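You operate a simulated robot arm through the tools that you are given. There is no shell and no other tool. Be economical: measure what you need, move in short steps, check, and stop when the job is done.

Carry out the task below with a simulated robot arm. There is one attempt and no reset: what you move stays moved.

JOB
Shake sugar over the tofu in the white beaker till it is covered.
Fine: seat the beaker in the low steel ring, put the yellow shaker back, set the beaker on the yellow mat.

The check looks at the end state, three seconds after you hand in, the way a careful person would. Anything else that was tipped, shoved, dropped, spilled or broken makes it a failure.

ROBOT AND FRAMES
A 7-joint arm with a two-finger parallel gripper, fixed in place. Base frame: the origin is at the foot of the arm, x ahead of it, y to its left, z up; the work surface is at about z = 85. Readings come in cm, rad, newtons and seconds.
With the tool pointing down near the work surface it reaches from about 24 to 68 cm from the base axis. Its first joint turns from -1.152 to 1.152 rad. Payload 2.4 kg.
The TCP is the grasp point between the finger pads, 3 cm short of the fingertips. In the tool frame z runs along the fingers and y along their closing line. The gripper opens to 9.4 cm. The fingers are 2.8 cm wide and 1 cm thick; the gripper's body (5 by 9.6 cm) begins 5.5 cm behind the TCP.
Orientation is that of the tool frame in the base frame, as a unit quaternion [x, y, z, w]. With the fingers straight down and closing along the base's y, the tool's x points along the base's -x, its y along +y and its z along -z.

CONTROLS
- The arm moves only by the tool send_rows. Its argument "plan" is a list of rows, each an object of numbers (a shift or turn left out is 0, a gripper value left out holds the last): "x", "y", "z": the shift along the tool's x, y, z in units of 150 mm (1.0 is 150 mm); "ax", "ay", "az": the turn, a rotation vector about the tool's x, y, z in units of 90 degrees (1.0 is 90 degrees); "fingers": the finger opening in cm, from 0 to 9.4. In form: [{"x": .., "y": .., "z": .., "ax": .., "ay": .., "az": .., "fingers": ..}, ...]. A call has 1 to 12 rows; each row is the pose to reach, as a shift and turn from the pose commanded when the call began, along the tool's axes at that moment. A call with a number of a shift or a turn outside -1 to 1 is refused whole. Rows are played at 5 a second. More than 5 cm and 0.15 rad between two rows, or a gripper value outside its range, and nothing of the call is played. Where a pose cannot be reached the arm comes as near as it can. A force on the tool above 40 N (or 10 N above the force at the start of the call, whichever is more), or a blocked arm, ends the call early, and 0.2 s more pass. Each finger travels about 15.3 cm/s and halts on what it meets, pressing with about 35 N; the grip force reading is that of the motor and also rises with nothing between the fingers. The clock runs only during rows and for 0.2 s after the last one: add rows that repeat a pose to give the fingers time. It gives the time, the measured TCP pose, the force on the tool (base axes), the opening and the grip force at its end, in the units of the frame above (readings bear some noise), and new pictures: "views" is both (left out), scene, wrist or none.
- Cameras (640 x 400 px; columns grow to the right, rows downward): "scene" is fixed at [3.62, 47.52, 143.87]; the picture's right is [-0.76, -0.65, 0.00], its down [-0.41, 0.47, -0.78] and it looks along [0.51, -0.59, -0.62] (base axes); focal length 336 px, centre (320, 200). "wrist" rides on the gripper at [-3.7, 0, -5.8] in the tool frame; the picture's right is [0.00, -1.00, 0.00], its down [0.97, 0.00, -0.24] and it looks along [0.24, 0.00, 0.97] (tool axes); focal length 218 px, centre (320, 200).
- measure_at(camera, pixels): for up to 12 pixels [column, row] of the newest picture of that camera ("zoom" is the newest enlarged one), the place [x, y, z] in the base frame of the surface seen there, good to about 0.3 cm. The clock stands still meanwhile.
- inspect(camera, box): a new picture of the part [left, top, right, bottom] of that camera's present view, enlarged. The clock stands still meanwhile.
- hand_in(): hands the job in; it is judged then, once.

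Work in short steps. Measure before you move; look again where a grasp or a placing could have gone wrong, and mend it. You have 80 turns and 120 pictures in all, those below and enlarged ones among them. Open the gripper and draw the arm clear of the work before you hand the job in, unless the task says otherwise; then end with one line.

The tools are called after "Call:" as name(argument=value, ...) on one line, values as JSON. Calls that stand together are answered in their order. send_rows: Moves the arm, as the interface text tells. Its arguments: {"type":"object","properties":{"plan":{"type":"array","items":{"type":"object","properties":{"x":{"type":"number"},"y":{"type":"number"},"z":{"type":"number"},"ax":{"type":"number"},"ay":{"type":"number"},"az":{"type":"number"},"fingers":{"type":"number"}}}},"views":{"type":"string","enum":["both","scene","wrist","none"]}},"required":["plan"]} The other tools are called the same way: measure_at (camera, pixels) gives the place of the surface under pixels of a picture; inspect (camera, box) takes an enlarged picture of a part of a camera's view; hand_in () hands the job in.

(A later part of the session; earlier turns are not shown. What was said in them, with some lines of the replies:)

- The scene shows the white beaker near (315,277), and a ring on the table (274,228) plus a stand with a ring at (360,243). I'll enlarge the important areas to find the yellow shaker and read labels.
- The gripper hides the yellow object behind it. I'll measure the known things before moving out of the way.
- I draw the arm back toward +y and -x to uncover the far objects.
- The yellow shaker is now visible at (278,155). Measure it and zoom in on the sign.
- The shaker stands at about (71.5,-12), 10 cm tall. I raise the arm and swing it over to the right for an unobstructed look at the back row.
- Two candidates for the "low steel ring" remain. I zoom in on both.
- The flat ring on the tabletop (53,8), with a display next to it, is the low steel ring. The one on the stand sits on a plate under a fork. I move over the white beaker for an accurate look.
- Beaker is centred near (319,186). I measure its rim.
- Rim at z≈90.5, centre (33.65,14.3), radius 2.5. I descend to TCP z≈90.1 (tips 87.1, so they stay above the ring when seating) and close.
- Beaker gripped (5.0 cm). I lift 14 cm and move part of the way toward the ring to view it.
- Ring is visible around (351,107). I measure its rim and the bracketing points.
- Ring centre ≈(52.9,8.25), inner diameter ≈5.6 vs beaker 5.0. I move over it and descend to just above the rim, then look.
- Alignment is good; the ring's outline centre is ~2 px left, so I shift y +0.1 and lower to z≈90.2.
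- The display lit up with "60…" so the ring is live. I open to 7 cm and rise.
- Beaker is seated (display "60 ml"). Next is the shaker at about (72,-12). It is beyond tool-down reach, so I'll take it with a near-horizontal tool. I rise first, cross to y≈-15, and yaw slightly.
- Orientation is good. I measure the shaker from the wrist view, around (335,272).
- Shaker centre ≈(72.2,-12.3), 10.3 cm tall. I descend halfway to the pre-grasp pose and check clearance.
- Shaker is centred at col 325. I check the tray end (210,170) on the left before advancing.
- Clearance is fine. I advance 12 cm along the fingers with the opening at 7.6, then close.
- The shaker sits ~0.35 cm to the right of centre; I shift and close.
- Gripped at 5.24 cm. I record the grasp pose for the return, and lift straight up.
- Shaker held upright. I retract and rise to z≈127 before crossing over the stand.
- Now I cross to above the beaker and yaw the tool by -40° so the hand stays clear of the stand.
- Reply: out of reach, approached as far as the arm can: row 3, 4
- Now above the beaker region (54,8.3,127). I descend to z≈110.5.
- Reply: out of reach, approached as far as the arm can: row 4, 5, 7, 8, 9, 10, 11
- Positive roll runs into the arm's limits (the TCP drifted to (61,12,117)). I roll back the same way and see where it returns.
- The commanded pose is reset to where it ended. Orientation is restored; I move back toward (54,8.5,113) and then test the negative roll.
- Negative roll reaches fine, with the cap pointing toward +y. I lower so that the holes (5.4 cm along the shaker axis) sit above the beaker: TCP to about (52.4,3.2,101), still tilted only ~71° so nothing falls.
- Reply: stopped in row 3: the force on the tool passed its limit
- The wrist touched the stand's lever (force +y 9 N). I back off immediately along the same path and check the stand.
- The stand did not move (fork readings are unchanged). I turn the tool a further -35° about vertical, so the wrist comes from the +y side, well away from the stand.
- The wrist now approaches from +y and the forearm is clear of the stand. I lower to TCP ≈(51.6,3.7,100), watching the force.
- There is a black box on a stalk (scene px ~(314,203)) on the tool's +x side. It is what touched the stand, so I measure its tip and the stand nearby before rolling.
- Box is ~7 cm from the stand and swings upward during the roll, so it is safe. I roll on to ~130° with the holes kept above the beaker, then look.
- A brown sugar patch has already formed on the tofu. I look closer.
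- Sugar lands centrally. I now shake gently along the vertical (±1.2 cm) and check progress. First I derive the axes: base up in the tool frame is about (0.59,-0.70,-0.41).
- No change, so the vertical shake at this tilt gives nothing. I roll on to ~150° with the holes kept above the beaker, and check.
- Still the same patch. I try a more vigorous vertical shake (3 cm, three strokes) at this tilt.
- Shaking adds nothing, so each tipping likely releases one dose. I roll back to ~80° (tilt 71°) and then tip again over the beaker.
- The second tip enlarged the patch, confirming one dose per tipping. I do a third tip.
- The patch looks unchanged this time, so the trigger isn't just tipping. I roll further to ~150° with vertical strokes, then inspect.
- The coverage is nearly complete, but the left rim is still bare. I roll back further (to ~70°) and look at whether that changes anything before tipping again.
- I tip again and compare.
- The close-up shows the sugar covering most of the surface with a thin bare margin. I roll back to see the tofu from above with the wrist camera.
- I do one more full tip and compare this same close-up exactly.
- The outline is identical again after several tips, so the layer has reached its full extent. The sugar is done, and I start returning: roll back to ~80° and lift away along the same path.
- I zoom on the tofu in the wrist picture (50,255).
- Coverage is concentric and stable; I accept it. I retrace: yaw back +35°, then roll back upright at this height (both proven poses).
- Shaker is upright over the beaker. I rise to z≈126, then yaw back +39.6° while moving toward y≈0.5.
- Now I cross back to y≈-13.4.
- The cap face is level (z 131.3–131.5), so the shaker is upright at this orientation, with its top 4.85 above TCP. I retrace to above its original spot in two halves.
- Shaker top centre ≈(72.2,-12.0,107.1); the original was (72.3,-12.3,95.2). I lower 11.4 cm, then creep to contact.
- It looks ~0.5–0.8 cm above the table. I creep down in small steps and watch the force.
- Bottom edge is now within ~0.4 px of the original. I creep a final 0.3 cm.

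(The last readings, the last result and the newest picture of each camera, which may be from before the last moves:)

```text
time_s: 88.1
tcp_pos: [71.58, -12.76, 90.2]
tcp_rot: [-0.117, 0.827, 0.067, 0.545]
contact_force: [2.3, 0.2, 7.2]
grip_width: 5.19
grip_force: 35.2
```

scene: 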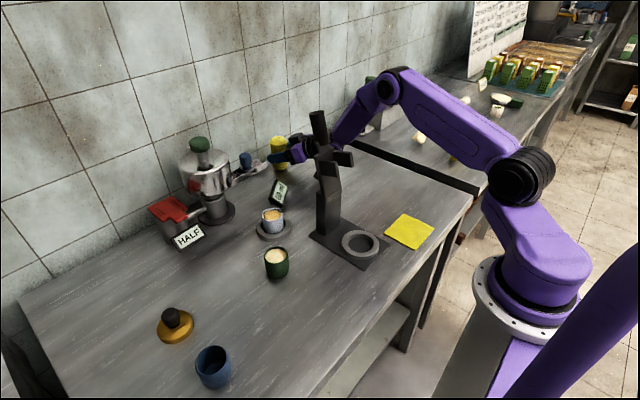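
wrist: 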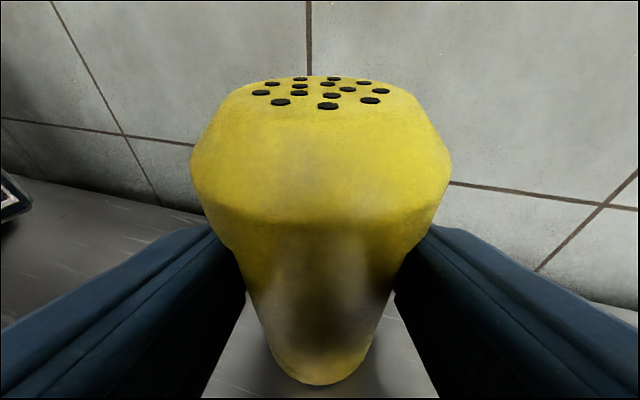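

Contact reached (7 N). I release, and withdraw straight back along the fingers.

Call:
send_rows(plan=[{"fingers": 6.0}, {"fingers": 7.6}, {"fingers": 7.6}], views="wrist")

Call:
send_rows(plan=[{"z": -0.1}, {"z": -0.3}, {"z": -0.55}, {"z": -0.8}, {"z": -0.8}], views="both")

Call:
measure_at(camera="scene", pixels=[[278, 140], [278, 155], [271, 155], [285, 155], [279, 171]])

```text
time_s: 88.9
tcp_pos: [71.59, -12.76, 90.15]
tcp_rot: [-0.117, 0.828, 0.068, 0.545]
contact_force: [0.0, -0.2, 12.2]
grip_width: 7.59
grip_force: 0.1
```

wrist: 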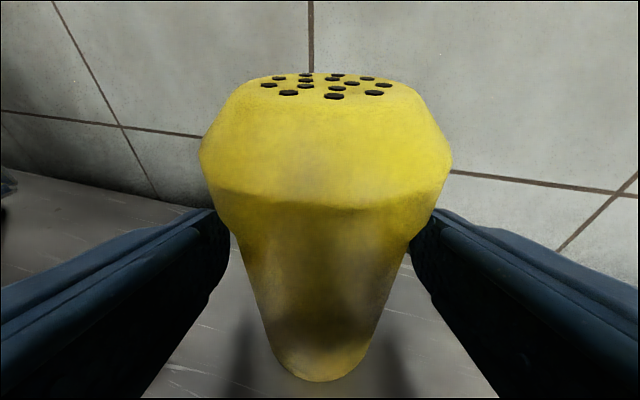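

```text
time_s: 90.1
tcp_pos: [60.82, -15.76, 94.79]
tcp_rot: [-0.117, 0.829, 0.068, 0.543]
contact_force: [-1.1, -0.3, -0.3]
grip_width: 7.59
grip_force: 0.1
```

scene: 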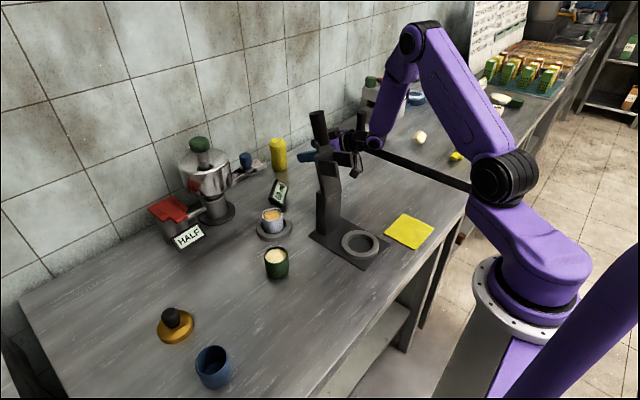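
wrist: 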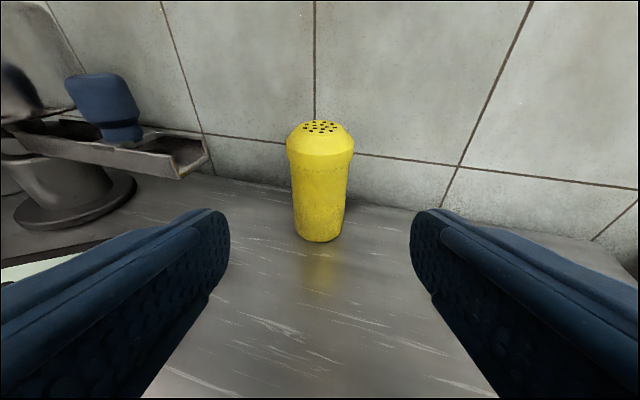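

```text
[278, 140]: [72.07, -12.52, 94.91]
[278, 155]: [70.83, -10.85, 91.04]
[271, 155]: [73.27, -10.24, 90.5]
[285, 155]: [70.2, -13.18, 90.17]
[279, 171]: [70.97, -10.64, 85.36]
```

The shaker is back within 0.1 cm of its original place. I rise, then rotate the tool back to pointing down.

Call:
send_rows(plan=[{"x": -0.17, "y": 0.021, "z": -0.142}, {"x": -0.34, "y": 0.042, "z": -0.284}, {"x": -0.51, "y": 0.062, "z": -0.425}, {"x": -0.677, "y": 0.083, "z": -0.567}, {"x": -0.677, "y": 0.083, "z": -0.567}], views="none")

Call:
send_rows(plan=[{"x": -0.17, "y": 0.021, "z": -0.142}, {"x": -0.34, "y": 0.042, "z": -0.284}, {"x": -0.51, "y": 0.062, "z": -0.425}, {"x": -0.677, "y": 0.083, "z": -0.567}, {"x": -0.677, "y": 0.083, "z": -0.567}], views="none")

Call:
send_rows(plan=[{"ay": 0.09}, {"ay": 0.18}, {"ay": 0.27}, {"ay": 0.36}, {"ay": 0.45}, {"ay": 0.54}, {"ay": 0.63}, {"ay": 0.72}, {"ay": 0.739}, {"ay": 0.739}], views="none")

Call:
send_rows(plan=[{"az": 0.09}, {"az": 0.175}, {"az": 0.175}], views="scene")

```text
time_s: 91.3
tcp_pos: [56.94, -15.43, 107.45]
tcp_rot: [-0.117, 0.828, 0.068, 0.544]
contact_force: [0.1, 0.5, 0.2]
grip_width: 7.58
grip_force: 0.1
```

```text
time_s: 92.5
tcp_pos: [53.0, -14.95, 120.16]
tcp_rot: [-0.115, 0.828, 0.067, 0.544]
contact_force: [0.7, 0.0, 0.3]
grip_width: 7.59
grip_force: 0.1
```

```text
time_s: 94.7
tcp_pos: [53.01, -14.83, 120.27]
tcp_rot: [-0.134, 0.991, -0.008, 0.0]
contact_force: [-0.4, 0.2, 0.2]
grip_width: 7.6
grip_force: 0.0
```

```text
time_s: 95.5
tcp_pos: [52.95, -14.9, 120.2]
tcp_rot: [0.004, 1.0, -0.007, 0.002]
contact_force: [-0.9, 0.5, 0.4]
grip_width: 7.62
grip_force: 0.0
```

scene: 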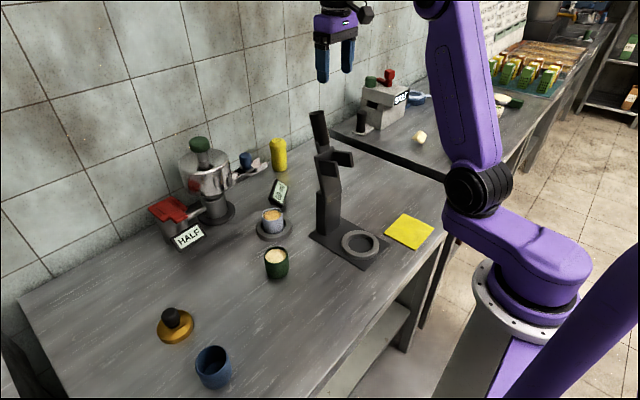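

Tool points down again. I cross to above the beaker and lower to z≈105 for a look.

Call:
send_rows(plan=[{"y": 0.3}, {"y": 0.6}, {"y": 0.9}, {"y": 1.0}, {"y": 1.0}], views="none")

Call:
send_rows(plan=[{"y": 0.3}, {"y": 0.545}, {"y": 0.545, "z": 0.3}, {"y": 0.545, "z": 0.6}, {"y": 0.545, "z": 0.9}, {"y": 0.545, "z": 1.0}, {"y": 0.545, "z": 1.0}], views="wrist")

Call:
inspect(camera="wrist", box=[270, 130, 370, 230])

```text
time_s: 96.7
tcp_pos: [53.06, 0.06, 119.97]
tcp_rot: [0.002, 1.0, -0.008, 0.002]
contact_force: [0.1, 0.0, -0.1]
grip_width: 7.61
grip_force: 0.0
```

```text
time_s: 98.3
tcp_pos: [53.11, 8.19, 104.73]
tcp_rot: [0.003, 1.0, -0.007, 0.001]
contact_force: [0.4, -1.1, -0.4]
grip_width: 7.59
grip_force: 0.0
```

wrist: 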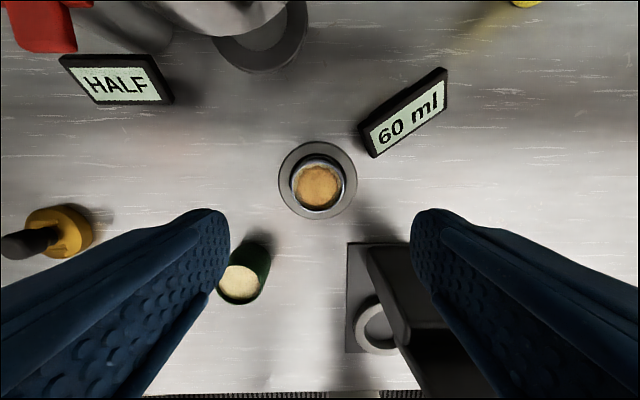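

```text
4.00 times, centred on (320, 180) of wrist
```

zoom: 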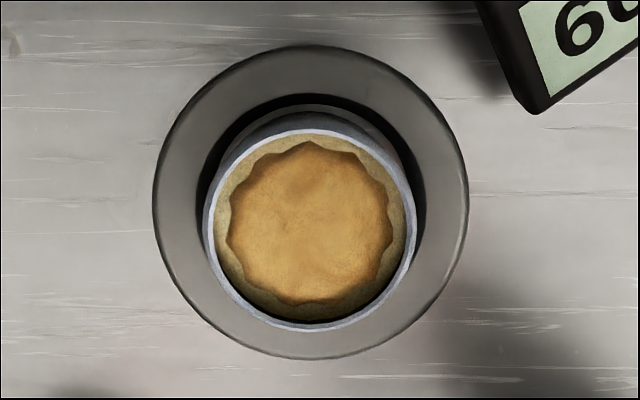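

Sugar covers the tofu and nothing is spilled on the ring or table. I measure the beaker rim for the grasp.

Call:
measure_at(camera="wrist", pixels=[[293, 187], [342, 187], [317, 163], [317, 211], [318, 187]])

```text
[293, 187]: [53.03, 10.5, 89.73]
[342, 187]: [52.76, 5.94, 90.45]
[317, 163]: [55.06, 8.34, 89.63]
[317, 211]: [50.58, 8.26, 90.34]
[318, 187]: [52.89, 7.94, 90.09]
```

Beaker centre ≈(52.85,8.25). I descend to z≈90.2 and grip.

Call:
send_rows(plan=[{"x": 0.017, "y": 0.004, "z": 0.3}, {"x": 0.017, "y": 0.004, "z": 0.6}, {"x": 0.017, "y": 0.004, "z": 0.8}, {"x": 0.017, "y": 0.004, "z": 0.965}, {"x": 0.017, "y": 0.004, "z": 0.965}, {"x": 0.017, "y": 0.004, "z": 0.965, "fingers": 5.5}, {"x": 0.017, "y": 0.004, "z": 0.965, "fingers": 4.2}, {"x": 0.017, "y": 0.004, "z": 0.965, "fingers": 4.2}], views="wrist")

```text
time_s: 100.1
tcp_pos: [53.08, 7.97, 90.5]
tcp_rot: [0.003, 1.0, -0.008, 0.001]
contact_force: [1.0, 2.8, -0.2]
grip_width: 5.0
grip_force: 34.9
```

wrist: 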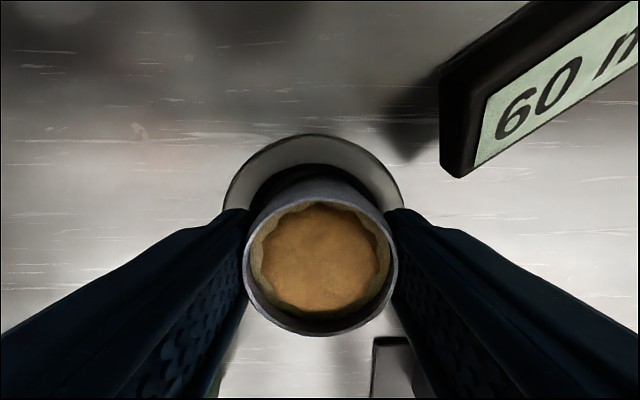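

Gripped. I lift straight up to z≈126 in two calls.

Call:
send_rows(plan=[{"z": -0.1}, {"z": -0.25}, {"z": -0.45}, {"z": -0.65}, {"z": -0.85}, {"z": -1.0}, {"z": -1.0}], views="scene")

Call:
send_rows(plan=[{"z": -0.2}, {"z": -0.45}, {"z": -0.7}, {"z": -0.95}, {"z": -1.0}, {"z": -1.0}], views="none")

Call:
send_rows(plan=[{"z": -0.2}, {"z": -0.4}, {"x": 0.2, "z": -0.4}, {"x": 0.45, "z": -0.4}, {"x": 0.7, "z": -0.4}, {"x": 0.95, "z": -0.4}, {"x": 1.0, "z": -0.4}, {"x": 1.0, "z": -0.4}], views="scene")

```text
time_s: 101.7
tcp_pos: [52.8, 8.09, 105.54]
tcp_rot: [0.002, 1.0, -0.008, 0.001]
contact_force: [0.2, -0.7, -1.8]
grip_width: 5.0
grip_force: 34.7
```

scene: 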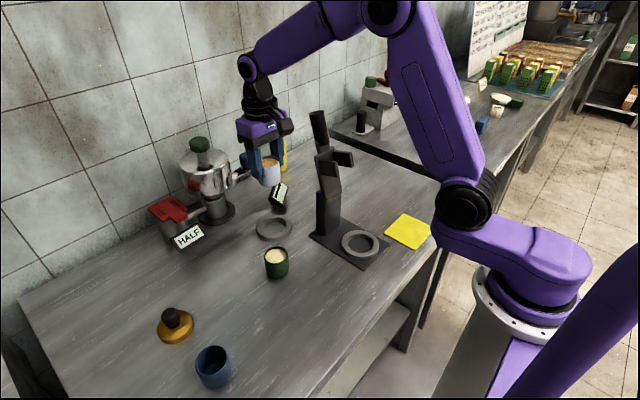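

```text
time_s: 103.1
tcp_pos: [52.78, 8.37, 120.3]
tcp_rot: [0.002, 1.0, -0.006, 0.002]
contact_force: [0.2, -0.9, -1.5]
grip_width: 5.02
grip_force: 34.3
```

```text
time_s: 104.9
tcp_pos: [37.72, 8.66, 126.41]
tcp_rot: [0.002, 1.0, -0.007, 0.001]
contact_force: [0.2, -0.4, -0.8]
grip_width: 5.0
grip_force: 35.2
```

scene: 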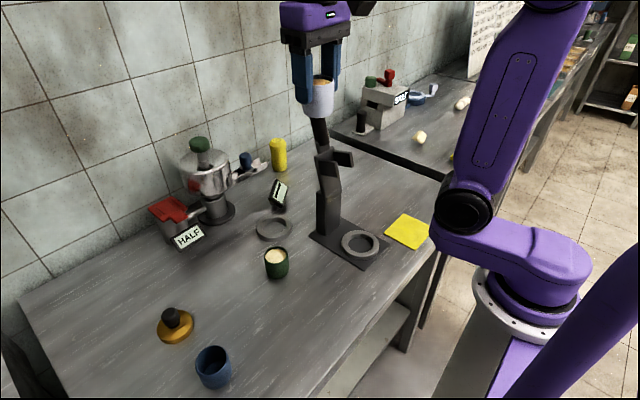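

I measure the mat corners, and continue over to y≈-6 at this height.

Call:
measure_at(camera="scene", pixels=[[405, 216], [431, 228], [416, 247], [388, 234], [409, 231]])

Call:
send_rows(plan=[{"x": 0.1, "y": -0.2}, {"x": 0.2, "y": -0.4}, {"x": 0.3, "y": -0.65}, {"x": 0.4, "y": -0.9}, {"x": 0.4, "y": -1.0}, {"x": 0.4, "y": -1.0}], views="none")

```text
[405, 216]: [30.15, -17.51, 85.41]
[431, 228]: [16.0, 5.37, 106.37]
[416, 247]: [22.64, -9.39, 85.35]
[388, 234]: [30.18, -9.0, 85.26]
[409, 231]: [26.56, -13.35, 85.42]
```

```text
time_s: 106.3
tcp_pos: [31.61, -6.64, 126.68]
tcp_rot: [0.003, 1.0, -0.007, 0.001]
contact_force: [0.5, 0.3, -0.7]
grip_width: 4.99
grip_force: 34.5
```

Mat centre is (26.5,-13.3), top z≈85.4. I move above it and lower to z≈106.

Call:
send_rows(plan=[{"x": 0.12, "y": -0.2}, {"x": 0.24, "y": -0.4}, {"x": 0.34, "y": -0.445}, {"x": 0.34, "y": -0.445, "z": 0.25}, {"x": 0.34, "y": -0.445, "z": 0.5}, {"x": 0.34, "y": -0.445, "z": 0.75}, {"x": 0.34, "y": -0.445, "z": 1.0}, {"x": 0.34, "y": -0.445, "z": 1.0}], views="none")

Call:
send_rows(plan=[{"z": 0.2}, {"z": 0.4}, {"z": 0.6}, {"z": 0.8}, {"z": 1.0}, {"z": 1.0}], views="both")

```text
time_s: 108.1
tcp_pos: [26.5, -13.25, 111.51]
tcp_rot: [0.003, 1.0, -0.006, 0.002]
contact_force: [-0.2, 0.0, -2.0]
grip_width: 5.0
grip_force: 34.6
```

```text
time_s: 109.5
tcp_pos: [26.69, -13.6, 96.77]
tcp_rot: [0.002, 1.0, -0.006, 0.001]
contact_force: [-0.2, 0.2, -1.9]
grip_width: 5.02
grip_force: 34.7
```

scene: 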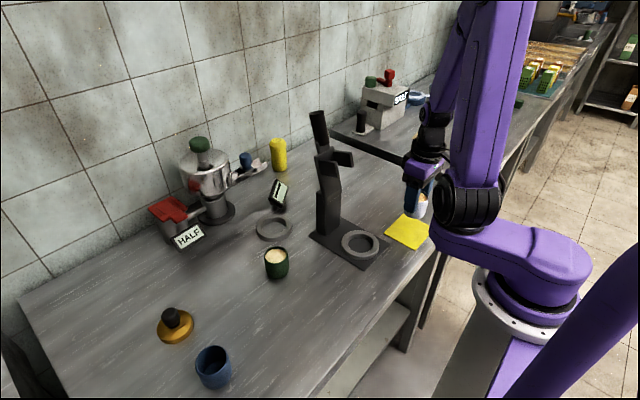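
wrist: 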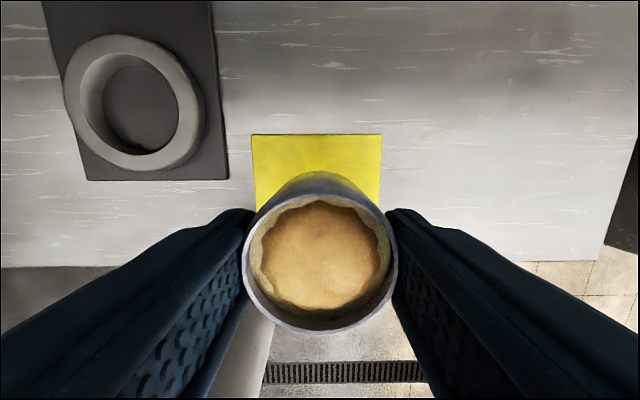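

Aligned with the mat. I lower to z≈91.3, then creep to contact.

Call:
send_rows(plan=[{"z": 0.12}, {"z": 0.24}, {"z": 0.34}, {"z": 0.36}, {"z": 0.36}], views="wrist")

Call:
send_rows(plan=[{"z": 0.01}, {"z": 0.02}, {"z": 0.027}, {"z": 0.027}], views="none")

```text
time_s: 110.7
tcp_pos: [26.73, -13.57, 91.23]
tcp_rot: [0.002, 1.0, -0.006, 0.002]
contact_force: [-0.4, 0.3, -1.2]
grip_width: 5.01
grip_force: 35.1
```

wrist: 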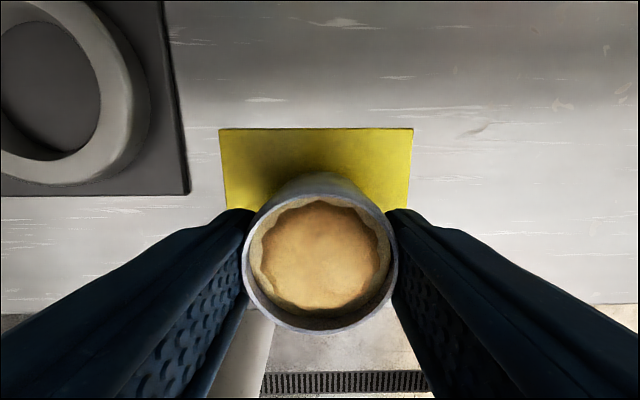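

```text
time_s: 111.7
tcp_pos: [26.64, -13.64, 90.8]
tcp_rot: [0.002, 1.0, -0.008, 0.001]
contact_force: [0.0, 0.8, 34.1]
grip_width: 5.02
grip_force: 34.5
```

Firm contact (34 N). I ease up 0.15 cm, open, and rise.

Call:
send_rows(plan=[{"z": -0.008}, {"z": -0.01}], views="none")

Call:
send_rows(plan=[{"fingers": 6.0}, {"fingers": 7.6}, {"z": -0.15}, {"z": -0.4}, {"z": -0.7}, {"z": -1.0}, {"z": -1.0}], views="both")

```text
time_s: 112.3
tcp_pos: [26.76, -13.72, 90.92]
tcp_rot: [0.003, 1.0, -0.008, 0.002]
contact_force: [-0.4, -0.1, -2.2]
grip_width: 5.02
grip_force: 34.3
```

```text
time_s: 113.9
tcp_pos: [26.84, -13.44, 106.06]
tcp_rot: [0.003, 1.0, -0.007, 0.001]
contact_force: [-0.1, -0.7, -0.7]
grip_width: 7.58
grip_force: 0.1
```

scene: 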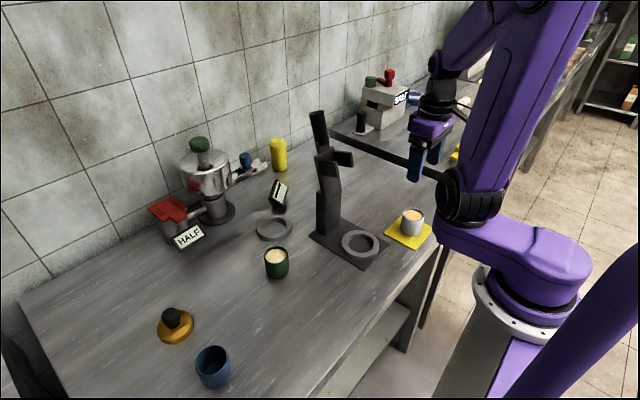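
wrist: 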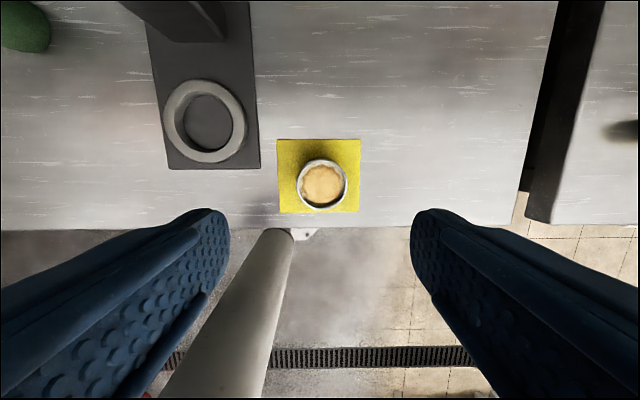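

Beaker stands upright in the middle of the mat. I raise the arm further, open fully, and take a last look.

Call:
send_rows(plan=[{"z": -0.3, "fingers": 9.4}, {"z": -0.6}, {"z": -0.9}, {"z": -0.9}], views="scene")

Call:
inspect(camera="scene", box=[240, 120, 450, 280])

```text
time_s: 114.9
tcp_pos: [26.65, -13.34, 119.53]
tcp_rot: [0.003, 1.0, -0.006, 0.002]
contact_force: [0.2, -0.4, -0.5]
grip_width: 9.43
grip_force: 0.0
```

scene: 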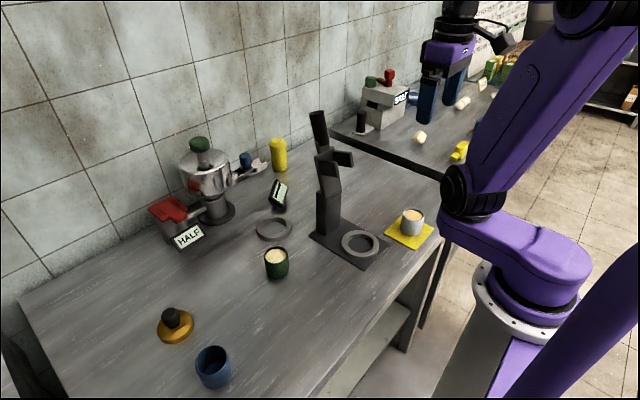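

```text
2.50 times, centred on (345, 200) of scene
```

zoom: 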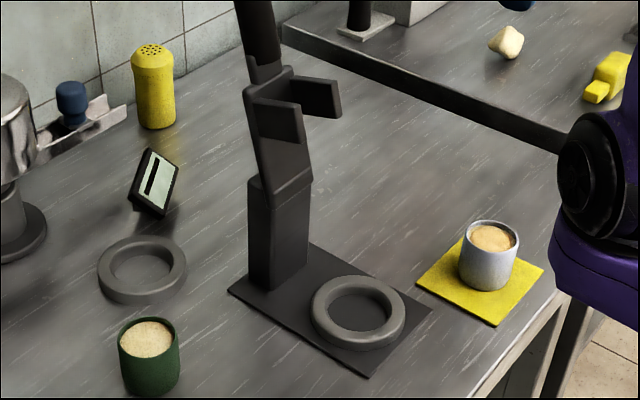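

Everything is in place: the sugared beaker is on the mat, the shaker is back, and the ring and stand are unmoved. I hand in.

Call:
hand_in()

```text
The job is handed in.
```

I sugared the tofu in the white beaker, put the yellow shaker back within about 0.1 cm of its spot, and set the beaker upright on the yellow mat; a thin bare margin remains at the tofu's edge that further tipping did not fill, and the arm brushed the black stand once without moving it.
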